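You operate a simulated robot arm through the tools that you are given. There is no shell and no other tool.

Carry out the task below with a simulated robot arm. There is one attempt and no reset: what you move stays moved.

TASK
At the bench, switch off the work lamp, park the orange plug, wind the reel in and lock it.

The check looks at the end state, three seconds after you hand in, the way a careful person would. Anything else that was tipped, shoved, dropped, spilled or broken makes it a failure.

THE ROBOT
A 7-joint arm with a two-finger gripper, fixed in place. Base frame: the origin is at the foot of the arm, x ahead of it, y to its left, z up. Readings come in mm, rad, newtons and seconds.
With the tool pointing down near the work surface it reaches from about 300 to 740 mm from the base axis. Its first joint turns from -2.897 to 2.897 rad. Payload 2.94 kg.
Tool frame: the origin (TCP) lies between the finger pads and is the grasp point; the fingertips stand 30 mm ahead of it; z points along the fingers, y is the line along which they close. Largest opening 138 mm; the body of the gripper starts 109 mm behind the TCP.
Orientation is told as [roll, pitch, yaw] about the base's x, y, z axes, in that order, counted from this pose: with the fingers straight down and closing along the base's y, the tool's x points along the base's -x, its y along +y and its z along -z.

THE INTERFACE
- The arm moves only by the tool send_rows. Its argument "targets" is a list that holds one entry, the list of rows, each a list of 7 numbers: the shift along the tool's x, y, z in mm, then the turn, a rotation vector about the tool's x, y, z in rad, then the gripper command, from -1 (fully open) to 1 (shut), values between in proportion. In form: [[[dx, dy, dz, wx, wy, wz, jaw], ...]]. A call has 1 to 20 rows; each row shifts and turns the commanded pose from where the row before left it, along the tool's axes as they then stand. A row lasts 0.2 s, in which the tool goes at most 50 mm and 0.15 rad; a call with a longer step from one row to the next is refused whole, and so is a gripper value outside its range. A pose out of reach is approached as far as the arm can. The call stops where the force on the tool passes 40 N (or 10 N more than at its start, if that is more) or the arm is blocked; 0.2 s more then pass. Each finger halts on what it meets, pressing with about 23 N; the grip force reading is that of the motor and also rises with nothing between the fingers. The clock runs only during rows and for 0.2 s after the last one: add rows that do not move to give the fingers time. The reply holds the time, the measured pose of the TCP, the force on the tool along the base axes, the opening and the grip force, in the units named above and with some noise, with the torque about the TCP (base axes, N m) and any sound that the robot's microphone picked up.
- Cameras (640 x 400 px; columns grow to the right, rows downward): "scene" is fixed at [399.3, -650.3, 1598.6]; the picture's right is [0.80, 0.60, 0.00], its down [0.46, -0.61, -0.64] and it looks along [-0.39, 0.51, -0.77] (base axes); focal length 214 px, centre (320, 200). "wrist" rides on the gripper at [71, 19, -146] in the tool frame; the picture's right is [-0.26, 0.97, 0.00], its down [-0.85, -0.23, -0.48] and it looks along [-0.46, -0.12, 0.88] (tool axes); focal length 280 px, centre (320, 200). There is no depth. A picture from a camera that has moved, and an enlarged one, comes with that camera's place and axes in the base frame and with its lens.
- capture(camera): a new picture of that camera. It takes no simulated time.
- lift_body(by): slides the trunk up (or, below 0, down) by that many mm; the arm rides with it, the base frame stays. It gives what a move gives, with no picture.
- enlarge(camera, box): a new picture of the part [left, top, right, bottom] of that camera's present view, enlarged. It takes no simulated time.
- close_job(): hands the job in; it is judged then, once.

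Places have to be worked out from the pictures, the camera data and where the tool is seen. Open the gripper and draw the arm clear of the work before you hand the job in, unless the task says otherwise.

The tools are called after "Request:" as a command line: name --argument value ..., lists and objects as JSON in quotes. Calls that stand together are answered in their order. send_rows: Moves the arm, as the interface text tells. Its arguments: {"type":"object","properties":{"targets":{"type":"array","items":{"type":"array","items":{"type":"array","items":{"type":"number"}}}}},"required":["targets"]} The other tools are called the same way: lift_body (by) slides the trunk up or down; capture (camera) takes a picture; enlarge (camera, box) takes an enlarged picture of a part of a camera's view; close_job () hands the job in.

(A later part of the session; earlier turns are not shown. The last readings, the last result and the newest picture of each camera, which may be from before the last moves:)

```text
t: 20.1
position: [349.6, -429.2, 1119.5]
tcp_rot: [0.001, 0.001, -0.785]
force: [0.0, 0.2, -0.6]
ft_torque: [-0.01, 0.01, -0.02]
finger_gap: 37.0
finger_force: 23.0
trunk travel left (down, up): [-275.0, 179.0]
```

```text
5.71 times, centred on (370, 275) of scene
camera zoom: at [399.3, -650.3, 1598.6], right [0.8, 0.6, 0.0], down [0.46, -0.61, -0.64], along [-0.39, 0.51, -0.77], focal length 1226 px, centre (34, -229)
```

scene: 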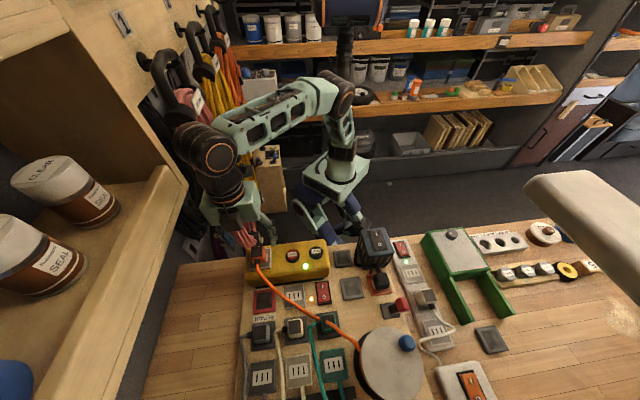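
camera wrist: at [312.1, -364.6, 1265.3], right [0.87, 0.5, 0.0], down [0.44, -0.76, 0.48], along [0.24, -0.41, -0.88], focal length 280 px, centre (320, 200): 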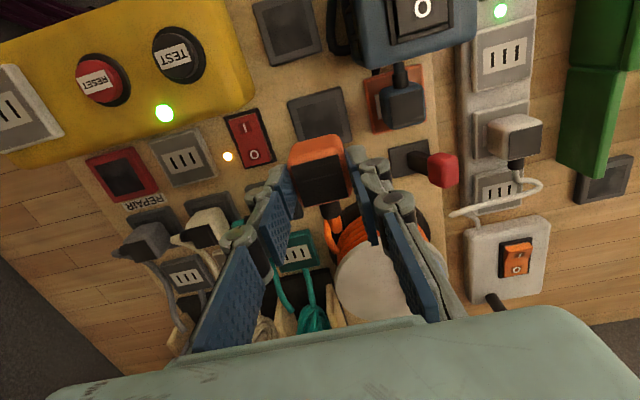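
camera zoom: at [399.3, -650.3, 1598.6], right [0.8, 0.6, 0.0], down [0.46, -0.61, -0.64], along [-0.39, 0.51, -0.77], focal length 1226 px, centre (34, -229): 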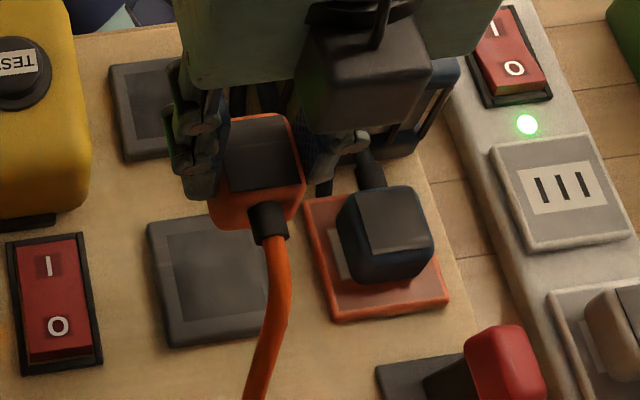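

The pad centre works out to (350,-429) with its top near z 938, right below the plug. I lower it, slowing before contact.

Request:
send_rows --targets '[[[0, 0, 25, 0, 0, 0, 1], [0, 0, 25, 0, 0, 0, 1], [0, 0, 25, 0, 0, 0, 1], [0, 0, 25, 0, 0, 0, 1], [0, 0, 15, 0, 0, 0, 1], [0, 0, 5, 0, 0, 0, 1], [0, 0, 5, 0, 0, 0, 1], [0, 0, 3, 0, 0, 0, 1], [0, 0, 3, 0, 0, 0, 1], [0, 0, 3, 0, 0, 0, 1]]]'

Request:
capture --camera "wrist"

Request:
enlarge --camera "scene" --box '[330, 240, 410, 310]'

```text
t: 22.4
position: [349.2, -427.9, 988.9]
tcp_rot: [-0.001, -0.004, -0.784]
force: [2.0, -1.5, 21.1]
ft_torque: [-0.08, -0.1, 0.04]
finger_gap: 37.7
finger_force: 23.1
trunk travel left (down, up): [-275.0, 179.0]
heard: snap
```

```text
taken
camera wrist: at [312.4, -363.5, 1133.2], right [0.87, 0.5, 0.0], down [0.44, -0.76, 0.48], along [0.24, -0.42, -0.88], focal length 280 px, centre (320, 200)
```

wrist: 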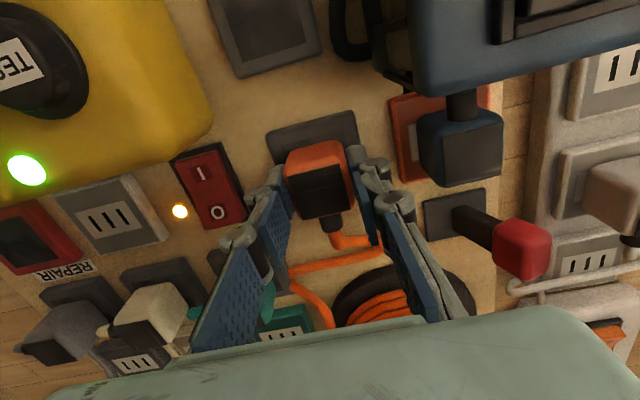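

```text
5.71 times, centred on (370, 275) of scene
camera zoom: at [399.3, -650.3, 1598.6], right [0.8, 0.6, 0.0], down [0.46, -0.61, -0.64], along [-0.39, 0.51, -0.77], focal length 1226 px, centre (34, -229)
```

zoom: 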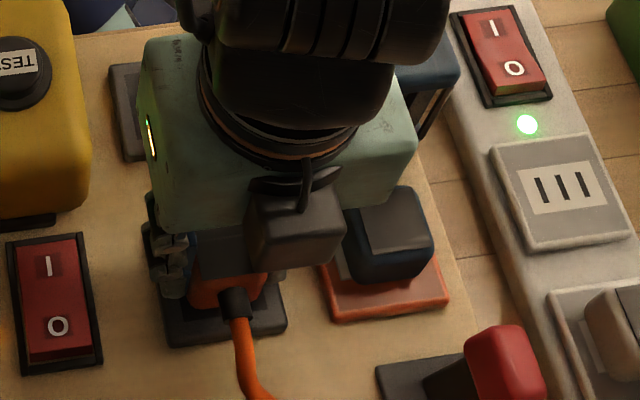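

"Snap" heard with 21 N pressing: the plug is seated in the pad. I open slightly, retreat straight up and check.

Request:
send_rows --targets '[[[0, 0, 0, 0, 0, 0, 0.15], [0, 0, 0, 0, 0, 0, 0.15], [0, 0, -5, 0, 0, 0, 0.15], [0, 0, -15, 0, 0, 0, 0.15], [0, 0, -30, 0, 0, 0, 0.15], [0, 0, -40, 0, 0, 0, 0.15], [0, 0, -40, 0, 0, 0, 0.15]]]'

Request:
capture --camera "wrist"

Request:
capture --camera "scene"

```text
t: 23.9
position: [351.7, -430.1, 1116.7]
tcp_rot: [-0.001, 0.0, -0.786]
force: [0.1, -0.9, 0.5]
ft_torque: [0.02, 0.0, 0.0]
finger_gap: 58.7
finger_force: 0.1
trunk travel left (down, up): [-275.0, 179.0]
```

```text
taken
camera wrist: at [313.5, -365.1, 1262.4], right [0.87, 0.5, 0.0], down [0.44, -0.76, 0.48], along [0.24, -0.41, -0.88], focal length 280 px, centre (320, 200)
```

wrist: 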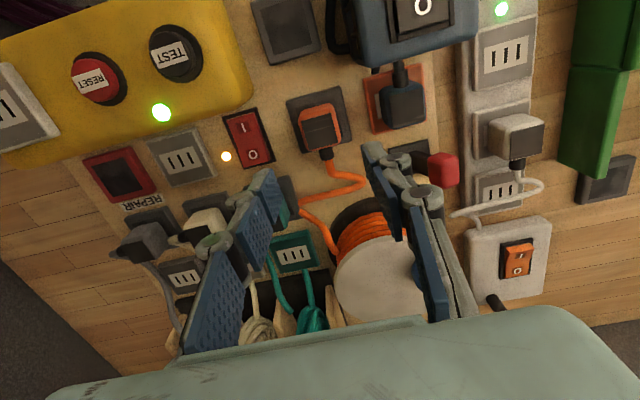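

```text
taken
```

scene: 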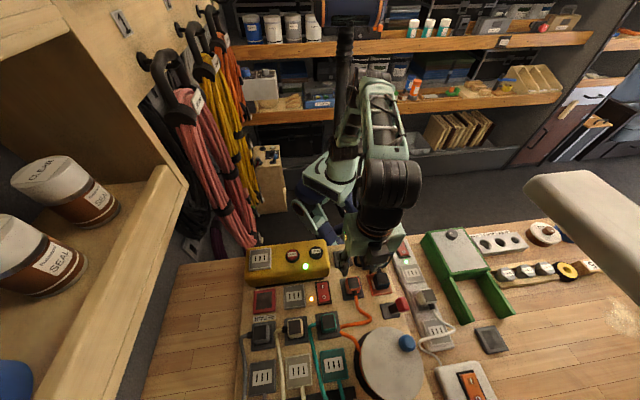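

The orange plug sits flat on the pad. Now the reel and lock lever: zooming in on both, in both cameras.

Request:
enlarge --camera "scene" --box '[330, 260, 450, 400]'

Request:
enlarge --camera "scene" --box '[335, 270, 415, 340]'

Request:
enlarge --camera "wrist" --box '[270, 80, 470, 230]'

```text
2.86 times, centred on (390, 330) of scene
camera zoom: at [399.3, -650.3, 1598.6], right [0.8, 0.6, 0.0], down [0.46, -0.61, -0.64], along [-0.39, 0.51, -0.77], focal length 613 px, centre (120, -171)
```

zoom: 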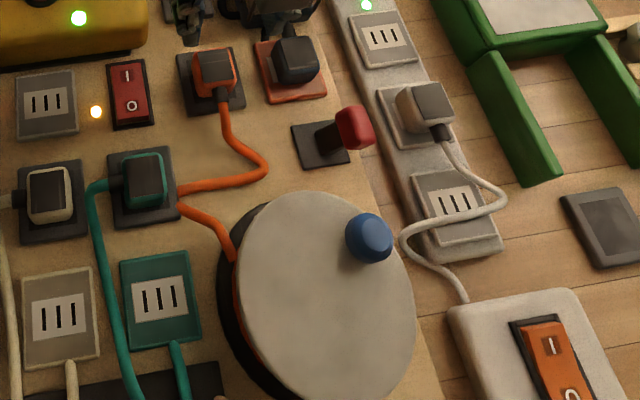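

```text
5.71 times, centred on (375, 305) of scene
camera zoom: at [399.3, -650.3, 1598.6], right [0.8, 0.6, 0.0], down [0.46, -0.61, -0.64], along [-0.39, 0.51, -0.77], focal length 1226 px, centre (6, -400)
```

zoom: 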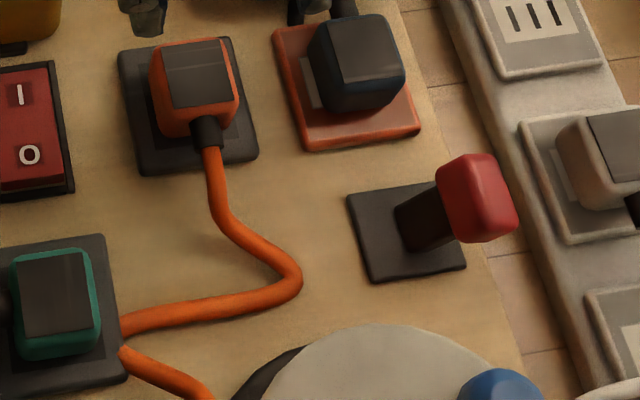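

```text
2.67 times, centred on (370, 155) of wrist
camera zoom: at [313.5, -365.1, 1262.4], right [0.87, 0.5, 0.0], down [0.44, -0.76, 0.48], along [0.24, -0.41, -0.88], focal length 748 px, centre (187, 320)
```

zoom: 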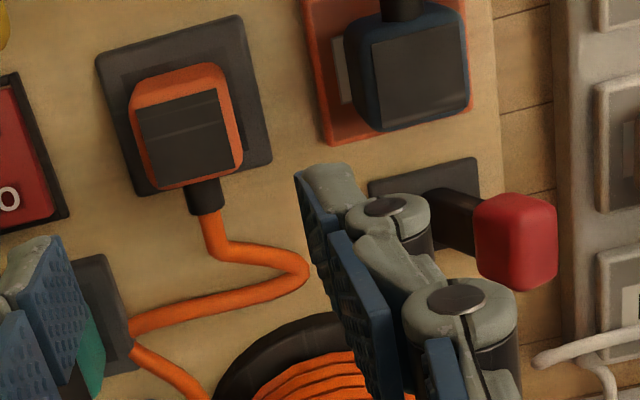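

The lock lever's red handle is near (481,-398,989) leaning away to the right, and the blue crank knob near (513,-488) on the reel centred at about (509,-535). The cable wraps so that winding in is counter-clockwise from above. I move over the knob with the jaws at ~70 mm, then tilt the tool outward for reach.

Request:
send_rows --targets '[[[-31, 14.5, 0, 0, 0, 0, 0], [-31, 14.5, 0, 0, 0, 0, 0], [-31, 14.5, 0, 0, 0, 0, 0], [-31, 14.5, 0, 0, 0, 0, 0], [-31, 14.5, 0, 0, 0, 0, 0], [0, 0, 0, 0, -0.14, 0, 0], [0, 0, 0, 0, -0.14, 0, 0], [0, 0, 0, 0, -0.14, 0, 0], [0, 0, 0, 0, 0, 0, 0]]]'

Request:
capture --camera "wrist"

Request:
capture --camera "scene"

```text
t: 25.9
position: [483.6, -457.4, 1090.7]
tcp_rot: [0.0, -0.421, -0.786]
force: [0.1, 0.7, 0.6]
ft_torque: [-0.04, -0.02, -0.01]
finger_gap: 69.0
finger_force: 0.1
out of reach, approached as far as the arm can: row 4, 5
trunk travel left (down, up): [-275.0, 179.0]
```

```text
taken
camera wrist: at [406.9, -354.7, 1194.2], right [0.85, 0.51, 0.11], down [0.25, -0.57, 0.78], along [0.46, -0.64, -0.61], focal length 280 px, centre (320, 200)
```

wrist: 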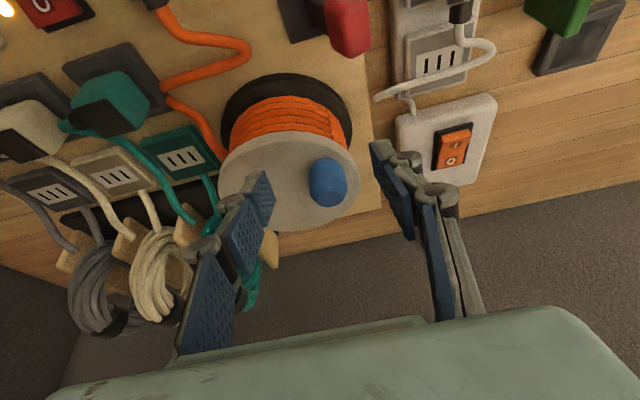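

```text
taken
```

scene: 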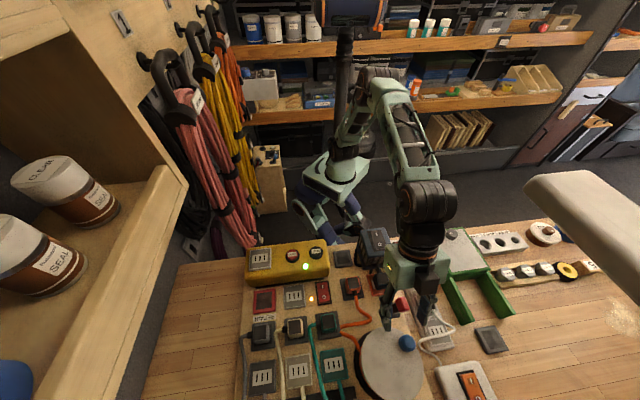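

The arm ran out of reach at that height; it sits at (484,-457,1091). The shoulder seems low, so raising the trunk should help. First a closer look at the knob from here.

Request:
enlarge --camera "wrist" --box '[200, 60, 400, 240]'

Request:
enlarge --camera "scene" --box '[350, 315, 430, 400]'

Request:
lift_body --by 110

```text
2.22 times, centred on (300, 150) of wrist
camera zoom: at [406.9, -354.7, 1194.2], right [0.85, 0.51, 0.11], down [0.25, -0.57, 0.78], along [0.46, -0.64, -0.61], focal length 623 px, centre (364, 311)
```

zoom: 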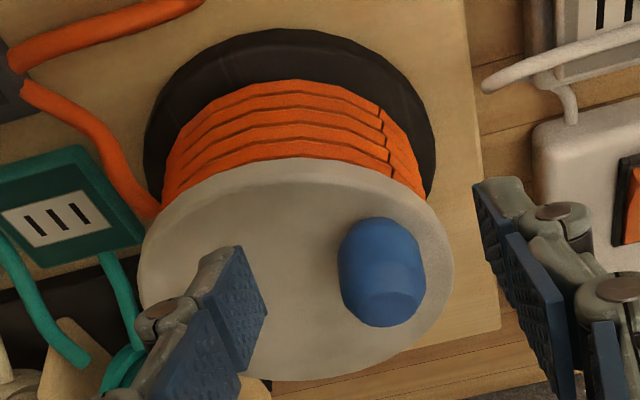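

```text
4.71 times, centred on (390, 358) of scene
camera zoom: at [399.3, -650.3, 1598.6], right [0.8, 0.6, 0.0], down [0.46, -0.61, -0.64], along [-0.39, 0.51, -0.77], focal length 1009 px, centre (-9, -541)
```

zoom: 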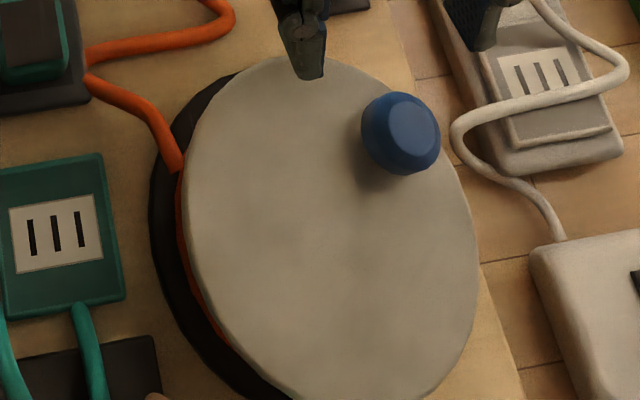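

```text
t: 27.4
position: [482.2, -456.7, 1200.8]
tcp_rot: [0.001, -0.42, -0.785]
force: [0.2, 0.8, 1.2]
ft_torque: [0.0, 0.03, -0.05]
finger_gap: 69.1
finger_force: 0.1
trunk travel left (down, up): [-385.0, 69.0]
```

Knob top centre is at about (512,-488,1060), and disc centre (509,-535) with top z≈1008, so crank radius is about 47 mm. I approach above the knob with the trunk raised.

Request:
send_rows --targets '[[[-0.6, 0, 25, 0, 0, 0, 0], [-0.6, 0, 25, 0, 0, 0, 0], [-0.6, 0, 25, 0, 0, 0, 0], [-0.7, -1, 24.7, 0, 0, 0, 0]]]'

Request:
capture --camera "wrist"

Request:
enlarge --camera "scene" --box '[330, 260, 450, 400]'

```text
t: 28.4
position: [513.0, -487.6, 1111.4]
tcp_rot: [0.001, -0.423, -0.785]
force: [0.8, 0.6, 0.0]
ft_torque: [0.06, -0.02, 0.01]
finger_gap: 69.0
finger_force: 0.0
trunk travel left (down, up): [-385.0, 69.0]
```

```text
taken
camera wrist: at [437.8, -386.8, 1214.8], right [0.85, 0.51, 0.11], down [0.25, -0.57, 0.78], along [0.46, -0.64, -0.62], focal length 280 px, centre (320, 200)
```

wrist: 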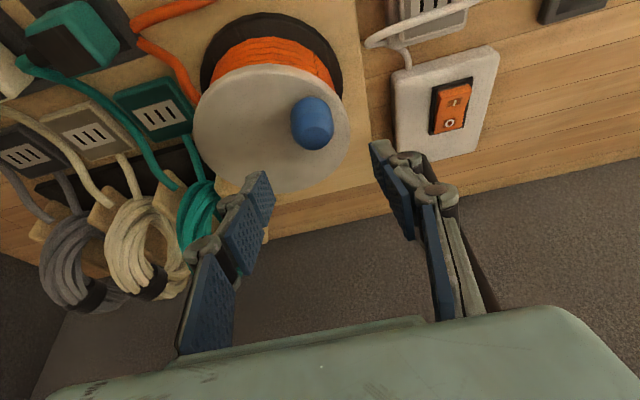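

```text
2.86 times, centred on (390, 330) of scene
camera zoom: at [399.3, -650.3, 1598.6], right [0.8, 0.6, 0.0], down [0.46, -0.61, -0.64], along [-0.39, 0.51, -0.77], focal length 613 px, centre (120, -171)
```

zoom: 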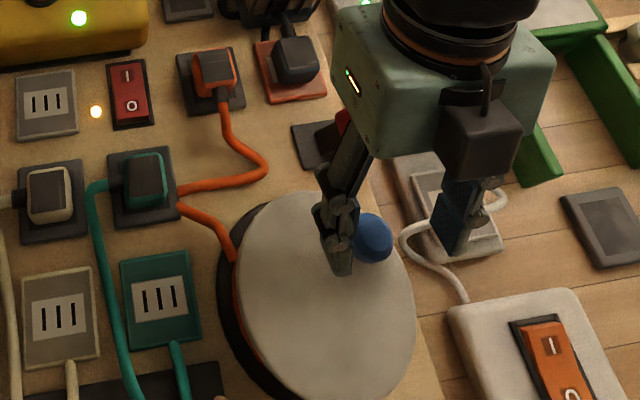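

Alignment looks good. I descend vertically to TCP z≈1054 straddling the knob, then close gently.

Request:
send_rows --targets '[[[5.4, 0.5, 13.2, 0, 0, 0, 0], [5.4, 0, 13.2, 0, 0, 0, 0], [5.4, 0, 13.2, 0, 0, 0, 0], [5.3, 0, 13.2, 0, 0, 0, 0], [0, 0, 0, 0, 0, 0, 0.3], [0, 0, 0, 0, 0, 0, 1], [0, 0, 0, 0, 0, 0, 1], [0, 0, 0, 0, 0, 0, 1]]]'

Request:
capture --camera "wrist"

Request:
enlarge --camera "scene" --box '[330, 260, 450, 400]'

```text
t: 30.2
position: [513.7, -488.1, 1058.2]
tcp_rot: [0.002, -0.43, -0.786]
force: [-0.5, -4.0, 23.6]
ft_torque: [-0.23, 0.11, 0.22]
finger_gap: 29.7
finger_force: 44.9
trunk travel left (down, up): [-385.0, 69.0]
```

```text
taken
camera wrist: at [437.9, -386.1, 1161.1], right [0.85, 0.51, 0.11], down [0.24, -0.57, 0.79], along [0.47, -0.64, -0.61], focal length 280 px, centre (320, 200)
```

wrist: 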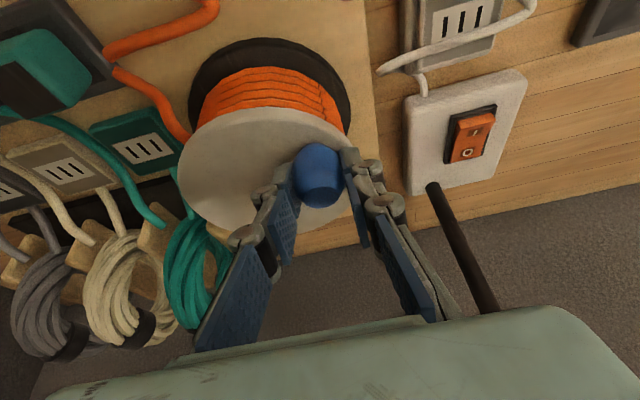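

```text
2.86 times, centred on (390, 330) of scene
camera zoom: at [399.3, -650.3, 1598.6], right [0.8, 0.6, 0.0], down [0.46, -0.61, -0.64], along [-0.39, 0.51, -0.77], focal length 613 px, centre (120, -171)
```

zoom: 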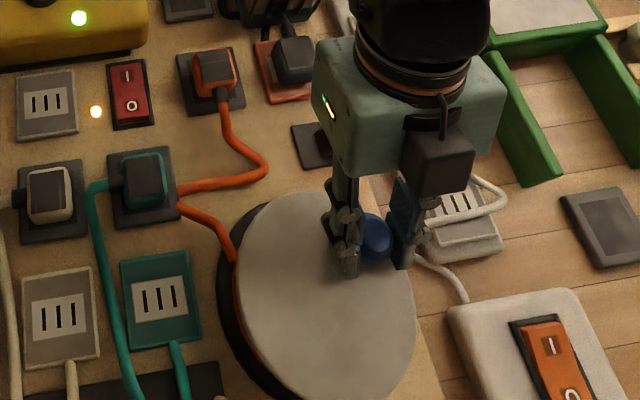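

The knob is gripped (29.7 mm), but 24 N upward shows the tips are resting on the disc. I loosen, rise 8 mm, and re-grip.

Request:
send_rows --targets '[[[0, 0, 0, 0, 0, 0, 0.3], [-3.3, 0, -7.4, 0, 0, 0, 0.3], [0, 0, 0, 0, 0, 0, 1], [0, 0, 0, 0, 0, 0, 1], [0, 0, 0, 0, 0, 0, 1]]]'

```text
t: 31.4
position: [511.8, -486.8, 1059.6]
tcp_rot: [0.0, -0.41, -0.785]
force: [-8.9, 11.5, -9.4]
ft_torque: [0.37, 0.17, -0.02]
finger_gap: 29.6
finger_force: 45.1
trunk travel left (down, up): [-385.0, 69.0]
```

Gripping the knob with modest forces. I try a small 15° counter-clockwise swing first to see whether the reel turns freely.

Request:
send_rows --targets '[[[2.74, -2.85, -1.22, 0, 0, 0, 1], [2.47, -3.05, -1.1, 0, 0, 0, 1], [2.28, -3.3, -1.02, 0, 0, 0, 1]]]'

Request:
capture --camera "wrist"

```text
t: 32.2
position: [511.8, -484.9, 1059.0]
tcp_rot: [0.003, -0.42, -0.781]
force: [28.2, 11.2, -21.1]
ft_torque: [0.29, -0.65, 0.01]
finger_gap: 29.3
finger_force: 44.8
trunk travel left (down, up): [-385.0, 69.0]
```

```text
taken
camera wrist: at [435.4, -385.2, 1162.4], right [0.85, 0.52, 0.11], down [0.25, -0.57, 0.78], along [0.47, -0.63, -0.62], focal length 280 px, centre (320, 200)
```

wrist: 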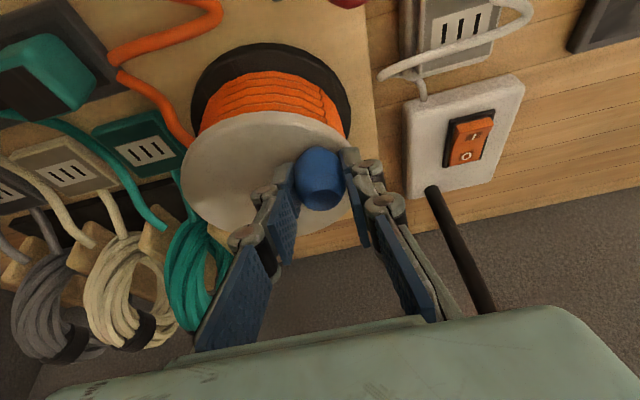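

The knob didn't follow despite ~28 N, possibly because a tight grip resists the turning or the reel is locked. I loosen the jaws, and check the freed pose.

Request:
send_rows --targets '[[[0, 0, 0, 0, 0, 0, 0], [0, 0, 0, 0, 0, 0, 0], [0, 0, 0, 0, 0, 0, 0]]]'

Request:
capture --camera "wrist"

Request:
enlarge --camera "scene" --box '[330, 260, 450, 400]'

```text
t: 33.0
position: [501.5, -491.0, 1062.6]
tcp_rot: [-0.001, -0.421, -0.786]
force: [-0.8, -0.4, 0.4]
ft_torque: [0.0, 0.0, -0.01]
finger_gap: 69.2
finger_force: 0.0
trunk travel left (down, up): [-385.0, 69.0]
```

```text
taken
camera wrist: at [426.2, -388.7, 1165.4], right [0.85, 0.51, 0.11], down [0.25, -0.57, 0.78], along [0.46, -0.64, -0.61], focal length 280 px, centre (320, 200)
```

wrist: 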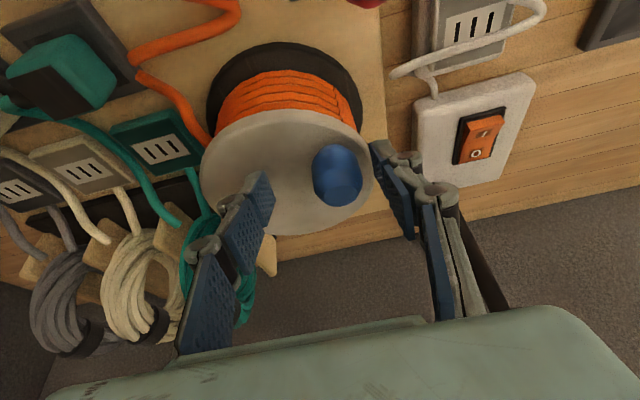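

```text
2.86 times, centred on (390, 330) of scene
camera zoom: at [399.3, -650.3, 1598.6], right [0.8, 0.6, 0.0], down [0.46, -0.61, -0.64], along [-0.39, 0.51, -0.77], focal length 613 px, centre (120, -171)
```

zoom: 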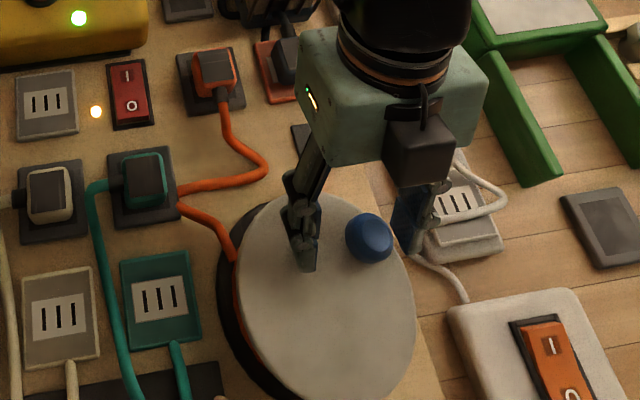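

Free again and the knob hasn't moved. I test by pushing the knob to the left with just the right finger (no grip).

Request:
send_rows --targets '[[[0, -6, 0, 0, 0, 0, 0], [0, -3, 0, 0, 0, 0, 0], [0, -3, 0, 0, 0, 0, 0], [0, -3, 0, 0, 0, 0, 0], [0, -3, 0, 0, 0, 0, 0]]]'

Request:
capture --camera "wrist"

```text
t: 34.2
position: [492.2, -500.4, 1061.8]
tcp_rot: [0.001, -0.42, -0.785]
force: [11.4, 8.8, -4.6]
ft_torque: [0.01, -0.12, 0.01]
finger_gap: 76.6
finger_force: 6.1
trunk travel left (down, up): [-385.0, 69.0]
```

```text
taken
camera wrist: at [417.2, -398.6, 1164.2], right [0.85, 0.52, 0.11], down [0.25, -0.57, 0.78], along [0.46, -0.64, -0.62], focal length 280 px, centre (320, 200)
```

wrist: 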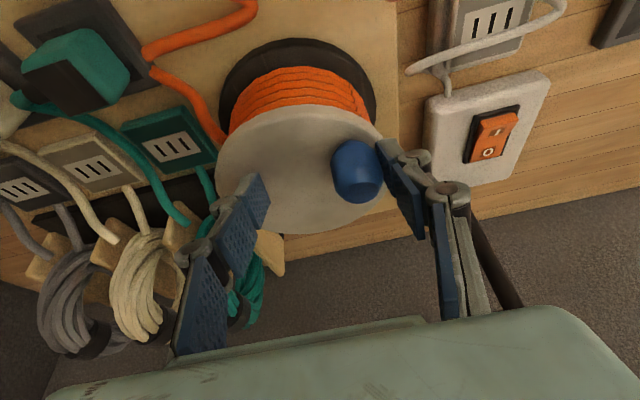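

The finger just flexed back under ~14 N without the knob moving. I'll try a stiffer push: rise, shut the fingers, and come down on the far-right side of the knob to push along the tangent.

Request:
send_rows --targets '[[[0, 15, 0, 0, 0, 0, 0], [-10.2, 0, -22.9, 0, 0, 0, 0], [-10.2, 0, -22.9, 0, 0, 0, 0.5], [-10, 16, 4.5, 0, 0, 0, 1], [-10.1, 16, 4.5, 0, 0, 0, 1], [0, 0, 0, 0, 0, 0, 1], [0, 0, 0, 0, 0, 0, 1]]]'

Request:
capture --camera "wrist"

```text
t: 35.8
position: [538.0, -484.1, 1111.1]
tcp_rot: [-0.001, -0.42, -0.785]
force: [0.7, 0.0, 0.5]
ft_torque: [-0.02, 0.02, 0.04]
finger_gap: 0.1
finger_force: 22.8
trunk travel left (down, up): [-385.0, 69.0]
```

```text
taken
camera wrist: at [463.3, -383.5, 1215.3], right [0.85, 0.51, 0.11], down [0.25, -0.57, 0.78], along [0.46, -0.64, -0.62], focal length 280 px, centre (320, 200)
```

wrist: 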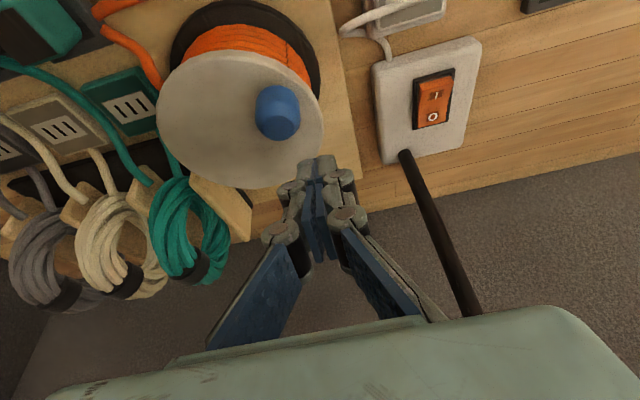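

Fingers are shut and to the right-far side of the knob. I descend beside it and push along the counter-clockwise tangent in small steps.

Request:
send_rows --targets '[[[6.3, 0, 14, 0, 0, 0, 1], [6.3, 0, 14, 0, 0, 0, 1], [6.2, 0, 14, 0, 0, 0, 1], [2.05, -2, -0.9, 0, 0, 0, 1], [2.05, -2, -0.9, 0, 0, 0, 1], [2.05, -2, -0.9, 0, 0, 0, 1], [2.05, -2, -0.9, 0, 0, 0, 1], [2.05, -2, -0.9, 0, 0, 0, 1], [2.05, -2, -0.9, 0, 0, 0, 1]]]'

Request:
capture --camera "wrist"

Request:
enlarge --camera "scene" --box '[330, 260, 450, 400]'

```text
t: 37.1
position: [540.0, -484.4, 1072.2]
tcp_rot: [0.009, -0.443, -0.781]
force: [6.9, 0.0, 0.5]
ft_torque: [0.0, -0.11, 0.03]
finger_gap: 0.0
finger_force: 23.2
trunk travel left (down, up): [-385.0, 69.0]
stopped in row 6: the force on the tool passed its limit at 42 N (the readings are from after the stop); the commanded pose is now the measured one
```

```text
taken
camera wrist: at [462.9, -381.3, 1172.4], right [0.85, 0.52, 0.12], down [0.24, -0.56, 0.79], along [0.48, -0.64, -0.6], focal length 280 px, centre (320, 200)
```

wrist: 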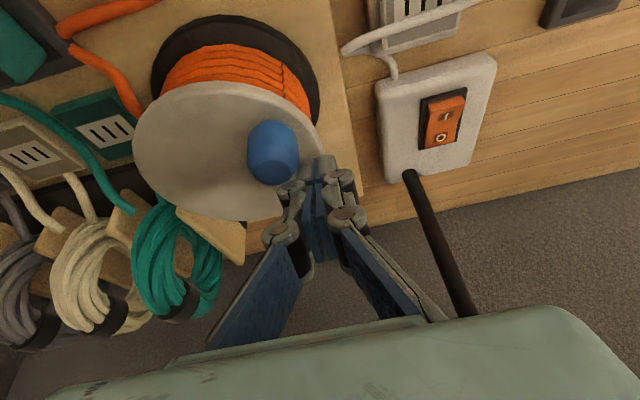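

```text
2.86 times, centred on (390, 330) of scene
camera zoom: at [399.3, -650.3, 1598.6], right [0.8, 0.6, 0.0], down [0.46, -0.61, -0.64], along [-0.39, 0.51, -0.77], focal length 613 px, centre (120, -171)
```

zoom: 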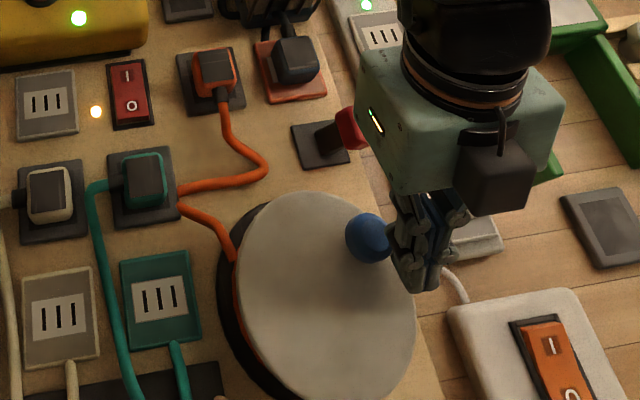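

42 N on the knob and it did not budge. Before touching the lock lever, I check whether it moves the other way: go over to the opposite side of the knob.

Request:
send_rows --targets '[[[-2, 2, 1, 0, 0.022, 0, 1], [-9.2, 0, -20.5, 0, 0, 0, 1], [-9.2, 0, -20.5, 0, 0, 0, 1], [12.8, -14, -5.7, 0, 0, 0, 1], [12.8, -14, -5.7, 0, 0, 0, 1], [14.8, -14, -6.7, 0, 0, 0, 1], [0, 0, 0, 0, 0, 0, 1]]]'

Request:
capture --camera "wrist"

Request:
enlarge --camera "wrist" --box '[180, 40, 420, 240]'

```text
t: 38.7
position: [479.0, -481.5, 1118.7]
tcp_rot: [0.007, -0.417, -0.781]
force: [1.1, -0.2, -0.4]
ft_torque: [-0.04, 0.0, -0.01]
finger_gap: 0.0
finger_force: 22.4
trunk travel left (down, up): [-385.0, 69.0]
```

```text
taken
camera wrist: at [403.6, -380.8, 1221.6], right [0.85, 0.52, 0.11], down [0.25, -0.58, 0.78], along [0.47, -0.63, -0.62], focal length 280 px, centre (320, 200)
```

wrist: 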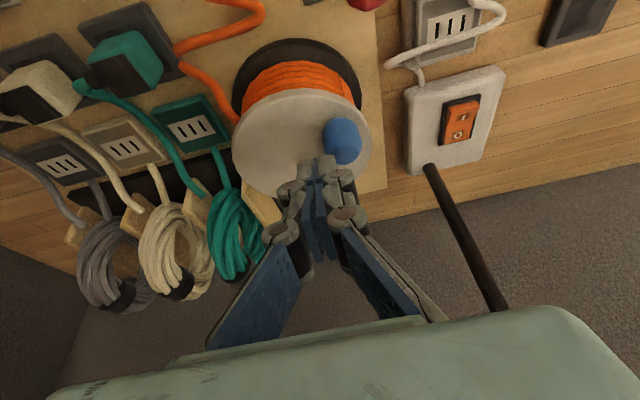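

```text
2.00 times, centred on (300, 140) of wrist
camera zoom: at [403.6, -380.8, 1221.6], right [0.85, 0.52, 0.11], down [0.25, -0.58, 0.78], along [0.47, -0.63, -0.62], focal length 561 px, centre (360, 320)
```

zoom: 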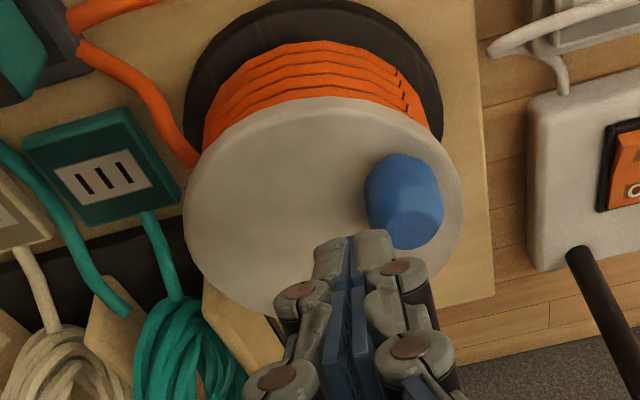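

I descend on the near-left side of the knob and nudge it gently clockwise, just to learn whether it's locked.

Request:
send_rows --targets '[[[2.7, -2, -1.2, 0, 0, 0, 1], [7, 0, 15.8, 0, 0, 0, 1], [7, 0, 15.8, 0, 0, 0, 1], [7, 0, 15.8, 0, 0, 0, 1], [-2.05, 2, 0.92, 0, 0, 0, 1], [-2.05, 2, 0.92, 0, 0, 0, 1], [-2.05, 2, 0.92, 0, 0, 0, 1]]]'

Request:
enlarge --camera "wrist" --box '[180, 40, 420, 240]'

```text
t: 40.3
position: [477.9, -482.2, 1065.2]
tcp_rot: [0.003, -0.412, -0.786]
force: [-32.6, 11.1, 1.9]
ft_torque: [0.18, 0.53, 0.06]
finger_gap: 0.0
finger_force: 22.4
trunk travel left (down, up): [-385.0, 69.0]
```

```text
2.00 times, centred on (300, 140) of wrist
camera zoom: at [403.0, -381.3, 1169.7], right [0.85, 0.51, 0.11], down [0.25, -0.58, 0.77], along [0.46, -0.63, -0.62], focal length 561 px, centre (360, 320)
```

zoom: 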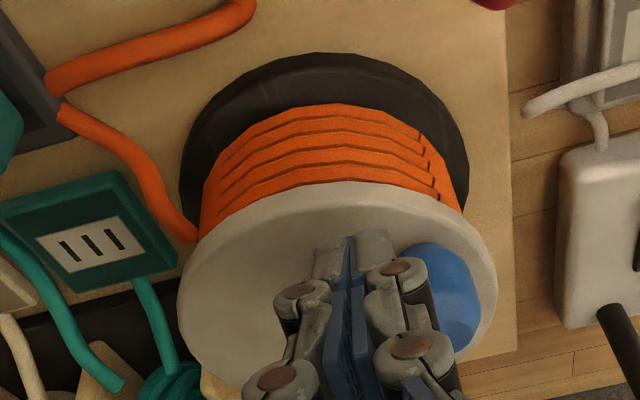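

It doesn't move either way under ~33 N, so the reel is currently locked. I back off, rise, level the tool and go look at the red lever.

Request:
send_rows --targets '[[[3.6, -3, -1.6, 0, 0, 0, 1], [-11.2, 0, -25.1, 0, 0, 0, 1], [-11.2, 0, -25.1, 0, 0, 0, 1], [24, 0, -10.7, 0, 0, 0, 1], [24, 0, -10.7, 0, 0, 0, 1], [24, 0, -10.7, 0, 0, 0, 1], [24, 0, -10.7, 0, 0.0, 0, 1], [0, 0, 0, 0, 0.137, 0, 1], [0, 0, 0, 0, 0.137, 0, 1], [0, 0, 0, 0, 0.138, 0, 1], [0, 0, 0, 0, 0, 0, 1]]]'

Request:
capture --camera "wrist"

Request:
enlarge --camera "scene" --box '[360, 270, 440, 330]'

```text
t: 42.7
position: [405.6, -407.1, 1120.0]
tcp_rot: [0.003, -0.006, -0.78]
force: [-0.3, -0.6, 0.0]
ft_torque: [0.0, 0.03, -0.02]
finger_gap: 0.0
finger_force: 22.8
trunk travel left (down, up): [-385.0, 69.0]
```

```text
taken
camera wrist: at [367.2, -344.7, 1265.1], right [0.86, 0.5, 0.01], down [0.44, -0.76, 0.48], along [0.25, -0.41, -0.88], focal length 280 px, centre (320, 200)
```

wrist: 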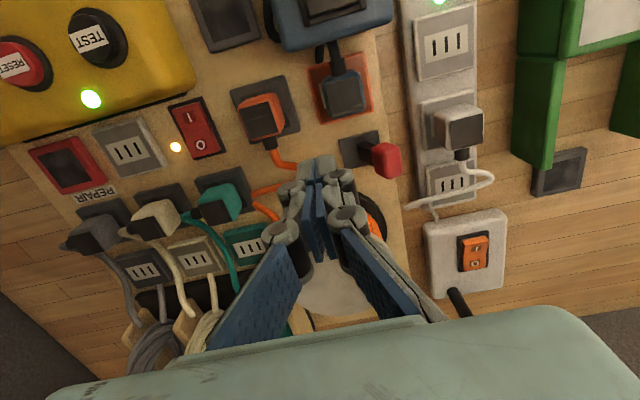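

```text
6.67 times, centred on (400, 300) of scene
camera zoom: at [399.3, -650.3, 1598.6], right [0.8, 0.6, 0.0], down [0.46, -0.61, -0.64], along [-0.39, 0.51, -0.77], focal length 1430 px, centre (-213, -467)
```

zoom: 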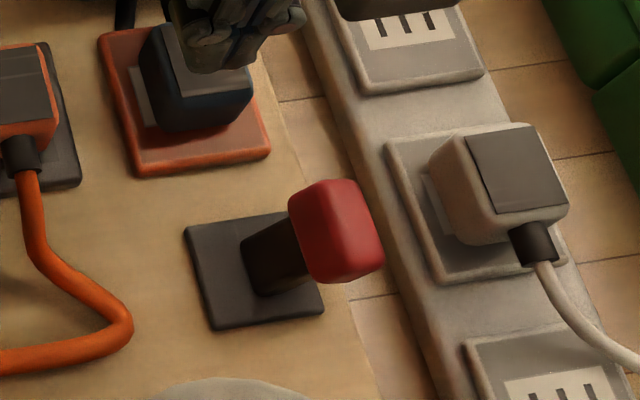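

Request:
enlarge --camera "wrist" --box '[320, 90, 500, 220]'

```text
3.08 times, centred on (410, 155) of wrist
camera zoom: at [367.2, -344.7, 1265.1], right [0.86, 0.5, 0.01], down [0.44, -0.76, 0.48], along [0.25, -0.41, -0.88], focal length 863 px, centre (43, 338)
```

zoom: 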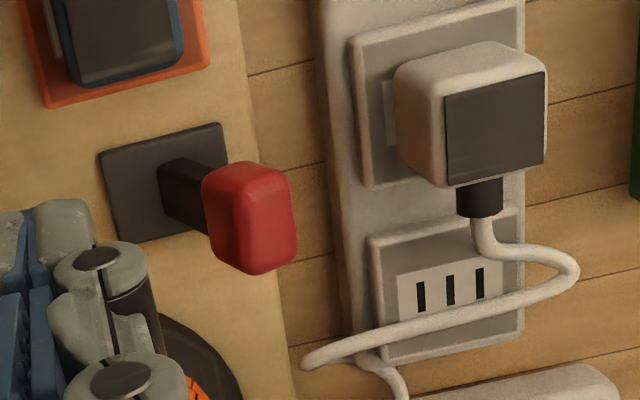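

The lever is gripped at a plate around u/v = (463,-416) with its red handle centre near (480,-400,990), leaning right by ~25°; the white plug beyond is about 40 mm clear. I go to the right side of the handle with closed fingers.

Request:
send_rows --targets '[[[-12, 22, 0, 0, 0.006, 0.005, 1], [-12, 22, 0, 0, 0, 0, 1], [-12, 22, 0, 0, 0, 0, 1], [-11.5, 22, 0, 0, 0, 0, 1], [0, 0, 25, 0, 0, 0, 1], [0, 0, 25, 0, 0, 0, 1], [0, 0, 25, 0, 0, 0, 1], [0, 0, 15, 0, 0, 0, 1], [0, 0, 0, 0, 0, 0, 1]]]'

Request:
capture --camera "wrist"

Request:
enlarge --camera "scene" --box '[350, 250, 450, 330]'

```text
t: 44.7
position: [503.2, -377.9, 1029.8]
tcp_rot: [0.006, 0.002, -0.783]
force: [0.3, -0.5, 0.4]
ft_torque: [0.0, -0.03, 0.0]
finger_gap: 0.0
finger_force: 22.5
trunk travel left (down, up): [-385.0, 69.0]
```

```text
taken
camera wrist: at [464.8, -314.8, 1174.5], right [0.87, 0.5, 0.01], down [0.44, -0.76, 0.47], along [0.24, -0.41, -0.88], focal length 280 px, centre (320, 200)
```

wrist: 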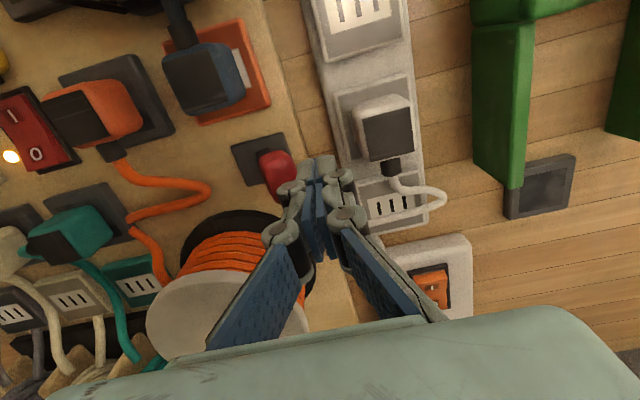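

```text
5.00 times, centred on (400, 290) of scene
camera zoom: at [399.3, -650.3, 1598.6], right [0.8, 0.6, 0.0], down [0.46, -0.61, -0.64], along [-0.39, 0.51, -0.77], focal length 1072 px, centre (-80, -250)
```

zoom: 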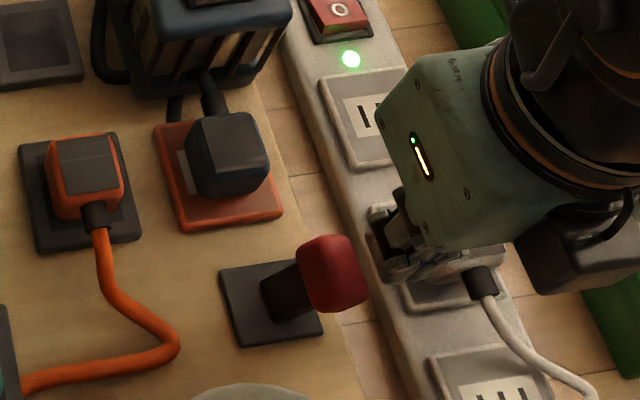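

Clear on both sides. I descend to handle height and push it to the left in small steps.

Request:
send_rows --targets '[[[0, -2, 12, 0, 0, 0, 1], [0, 0, 12, 0, 0, 0, 1], [0, -4, 0, 0, 0, 0, 1], [0, -4, 0, 0, 0, 0, 1], [0, -4, 0, 0, 0, 0, 1], [0, -4, 0, 0, 0, 0, 1], [0, -4, 0, 0, 0, 0, 1]]]'

Request:
capture --camera "wrist"

Request:
enlarge --camera "scene" --box '[350, 250, 450, 330]'

```text
t: 45.7
position: [503.1, -380.0, 1012.7]
tcp_rot: [0.018, -0.012, -0.778]
force: [0.1, 7.1, 13.0]
ft_torque: [0.02, 0.11, -0.03]
finger_gap: 0.0
finger_force: 22.7
trunk travel left (down, up): [-385.0, 69.0]
stopped in row 4: the force on the tool passed its limit at 42 N (the readings are from after the stop); the commanded pose is now the measured one
```

```text
taken
camera wrist: at [461.5, -317.0, 1157.6], right [0.86, 0.5, 0.02], down [0.43, -0.76, 0.48], along [0.26, -0.41, -0.88], focal length 280 px, centre (320, 200)
```

wrist: 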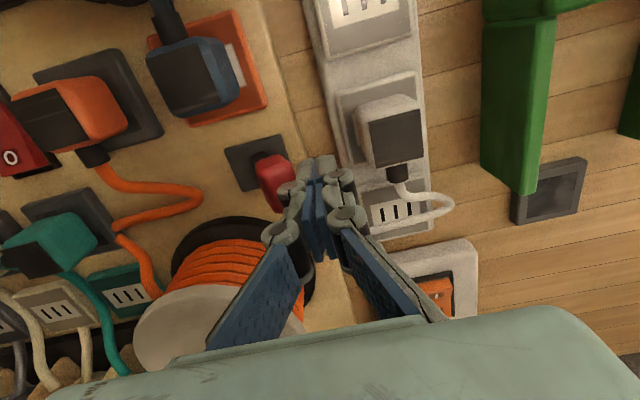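

```text
5.00 times, centred on (400, 290) of scene
camera zoom: at [399.3, -650.3, 1598.6], right [0.8, 0.6, 0.0], down [0.46, -0.61, -0.64], along [-0.39, 0.51, -0.77], focal length 1072 px, centre (-80, -250)
```

zoom: 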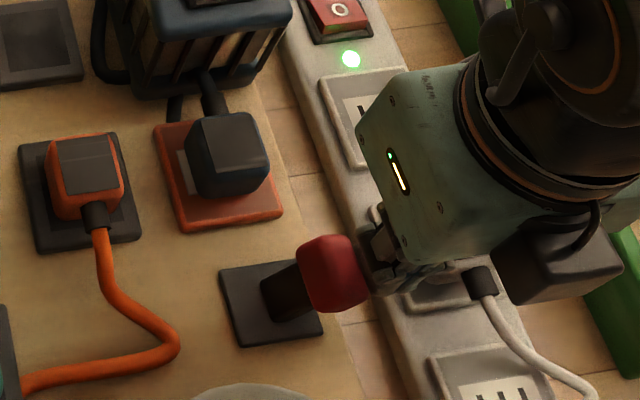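

The push met 42 N at once with the tool also held up in z, so the tips may have landed on something. Zooming in to see the contact.

Request:
enlarge --camera "scene" --box '[390, 285, 440, 325]'

Request:
enlarge --camera "wrist" --box '[220, 110, 420, 250]'

```text
10.00 times, centred on (415, 305) of scene
camera zoom: at [399.3, -650.3, 1598.6], right [0.8, 0.6, 0.0], down [0.46, -0.61, -0.64], along [-0.39, 0.51, -0.77], focal length 2145 px, centre (-630, -850)
```

zoom: 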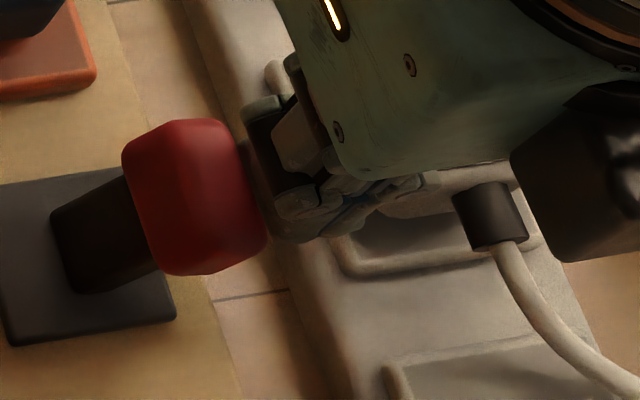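

```text
2.86 times, centred on (320, 180) of wrist
camera zoom: at [461.5, -317.0, 1157.6], right [0.86, 0.5, 0.02], down [0.43, -0.76, 0.48], along [0.26, -0.41, -0.88], focal length 801 px, centre (320, 257)
```

zoom: 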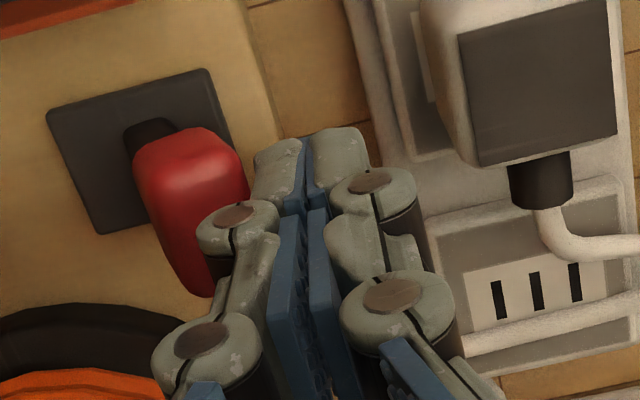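

The outer knuckles of the closed fingers bear on the handle's top, so this was a bad contact. I rise and yaw the tool 90° so the slim finger edges can push the handle sideways.

Request:
send_rows --targets '[[[0, 6, -10, 0, 0, 0, 1], [0, 4, -25, 0, 0, 0, 1], [0, 0, -30, 0, 0, 0, 1], [0, 0, -25, 0, 0, -0.14, 1], [0, 0, 0, 0, 0, -0.1428, 1], [0, 0, 0, 0, 0, -0.1428, 1], [0, 0, 0, 0, 0, -0.1428, 1], [0, 0, 0, 0, 0, -0.1428, 1], [0, 0, 0, 0, 0, -0.1428, 1], [0, 0, 0, 0, 0, -0.1428, 1], [0, 0, 0, 0, 0, -0.1428, 1], [0, 0, 0, 0, 0, -0.1428, 1], [0, 0, 0, 0, 0, -0.1428, 1], [0, 0, 0, 0, 0, -0.1428, 1], [0, 0, 0, 0, 0, 0, 1]]]'

Request:
capture --camera "wrist"

Request:
capture --camera "scene"

```text
t: 48.9
position: [504.7, -376.9, 1085.7]
tcp_rot: [0.019, -0.012, 0.79]
force: [-0.7, 0.7, 1.6]
ft_torque: [0.03, 0.01, -0.01]
finger_gap: 0.1
finger_force: 23.0
trunk travel left (down, up): [-385.0, 69.0]
```

```text
taken
camera wrist: at [441.2, -416.9, 1230.8], right [-0.5, 0.86, 0.02], down [0.76, 0.43, 0.48], along [0.41, 0.26, -0.88], focal length 280 px, centre (320, 200)
```

wrist: 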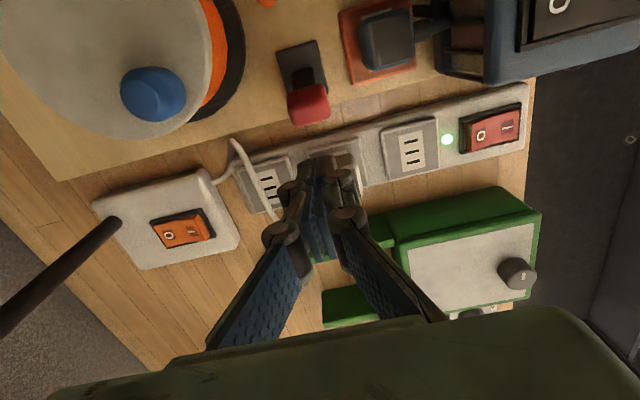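

```text
taken
```

scene: 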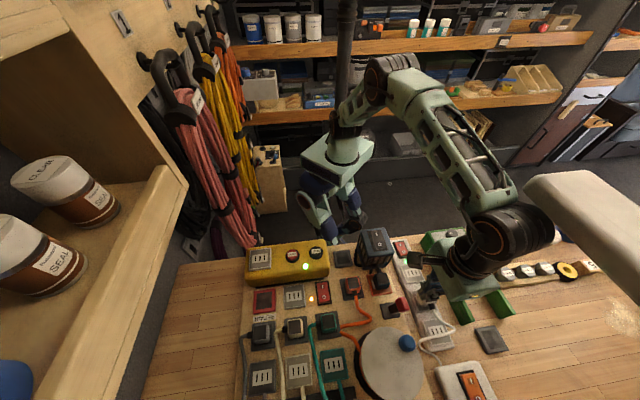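

The yaw worked. Let me zoom to verify where the finger edges sit between the red handle and the white plug before going down.

Request:
enlarge --camera "wrist" --box '[240, 30, 400, 230]'

Request:
enlarge --camera "scene" --box '[370, 240, 470, 330]'

```text
2.00 times, centred on (320, 130) of wrist
camera zoom: at [441.2, -416.9, 1230.8], right [-0.5, 0.86, 0.02], down [0.76, 0.43, 0.48], along [0.41, 0.26, -0.88], focal length 561 px, centre (320, 340)
```

zoom: 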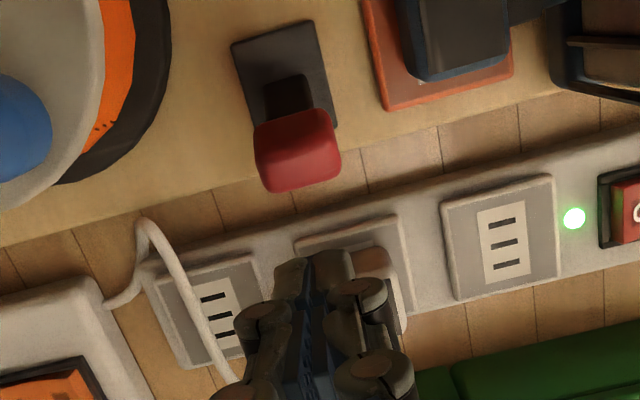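

```text
4.44 times, centred on (420, 285) of scene
camera zoom: at [399.3, -650.3, 1598.6], right [0.8, 0.6, 0.0], down [0.46, -0.61, -0.64], along [-0.39, 0.51, -0.77], focal length 953 px, centre (-124, -178)
```

zoom: 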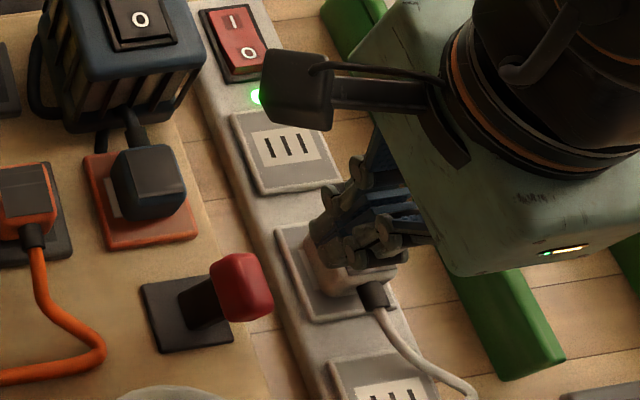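

The handle's right edge is at u≈77 and the white plug's left face at u≈113, so the 24 mm wide fingers fit between at u≈93. I correct the slight tilt, descend there and stop before pushing.

Request:
send_rows --targets '[[[-3, 0, 0, 0.005, 0.022, 0, 1], [0, 0, 20, 0, 0, 0, 1], [0, 0, 20, 0, 0, 0, 1], [0, 0, 20, 0, 0, 0, 1], [0, 0, 12, 0, 0, 0, 1], [0, 0, 10, 0, 0, 0, 1], [0, 0, 0, 0, 0, 0, 1]]]'

Request:
enlarge --camera "wrist" --box '[220, 30, 420, 230]'

Request:
enlarge --camera "scene" --box '[370, 240, 470, 330]'

```text
t: 50.5
position: [510.3, -374.3, 1018.0]
tcp_rot: [-0.017, 0.007, 0.789]
force: [0.8, 0.1, 0.0]
ft_torque: [0.01, 0.0, -0.01]
finger_gap: 0.0
finger_force: 22.7
trunk travel left (down, up): [-385.0, 69.0]
```

```text
2.00 times, centred on (320, 130) of wrist
camera zoom: at [444.5, -408.6, 1163.7], right [-0.5, 0.87, -0.02], down [0.76, 0.45, 0.47], along [0.42, 0.22, -0.88], focal length 561 px, centre (320, 340)
```

zoom: 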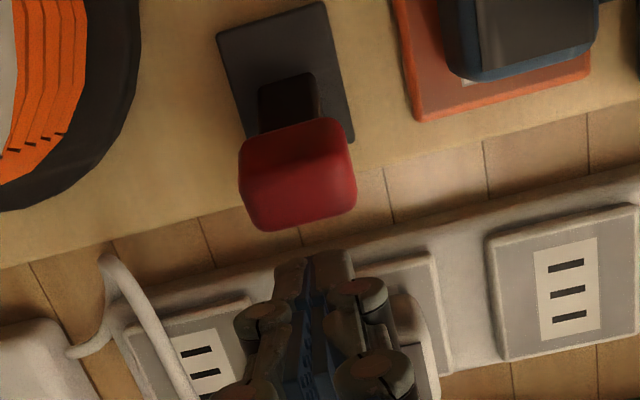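

```text
4.44 times, centred on (420, 285) of scene
camera zoom: at [399.3, -650.3, 1598.6], right [0.8, 0.6, 0.0], down [0.46, -0.61, -0.64], along [-0.39, 0.51, -0.77], focal length 953 px, centre (-124, -178)
```

zoom: 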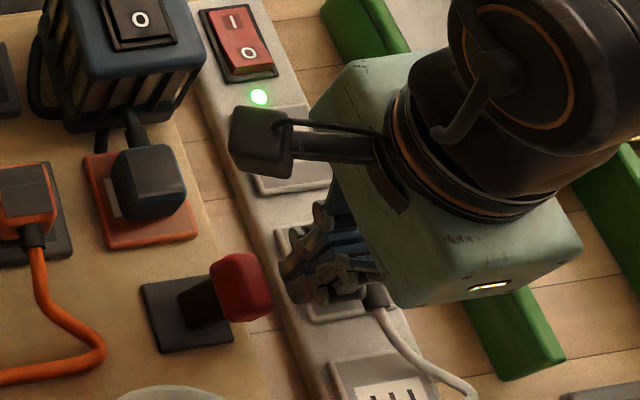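

The tool stopped 14 mm short of the command without tool force; I need to check whether an arm link is touching something.

Request:
capture --camera "scene"

Request:
enlarge --camera "scene" --box '[330, 30, 640, 330]'

Request:
send_rows --targets '[[[0, 0, 0, 0, 0, 0, 1], [0, 0, 0, 0, 0, 0, 1]]]'

```text
taken
```

scene: 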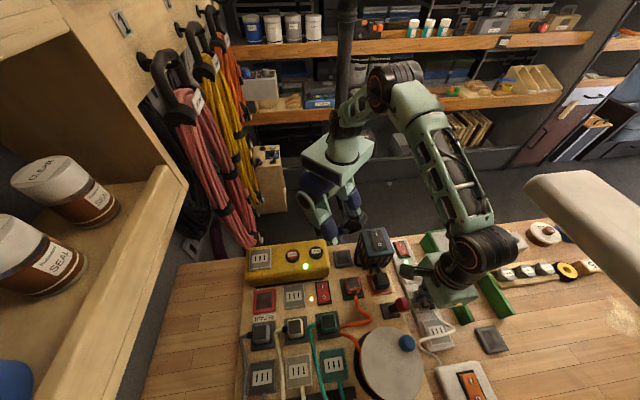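

```text
1.33 times, centred on (485, 180) of scene
camera zoom: at [399.3, -650.3, 1598.6], right [0.8, 0.6, 0.0], down [0.46, -0.61, -0.64], along [-0.39, 0.51, -0.77], focal length 286 px, centre (100, 227)
```

zoom: 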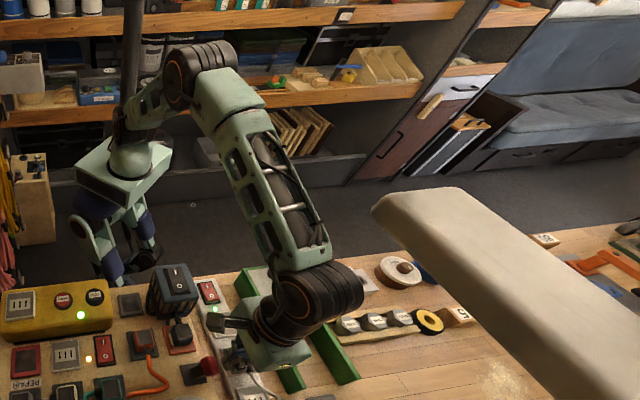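

```text
t: 51.1
position: [509.1, -374.2, 1018.3]
tcp_rot: [-0.013, 0.007, 0.789]
force: [1.0, -0.2, -0.4]
ft_torque: [0.0, 0.0, 0.02]
finger_gap: 0.2
finger_force: 23.0
trunk travel left (down, up): [-385.0, 69.0]
```

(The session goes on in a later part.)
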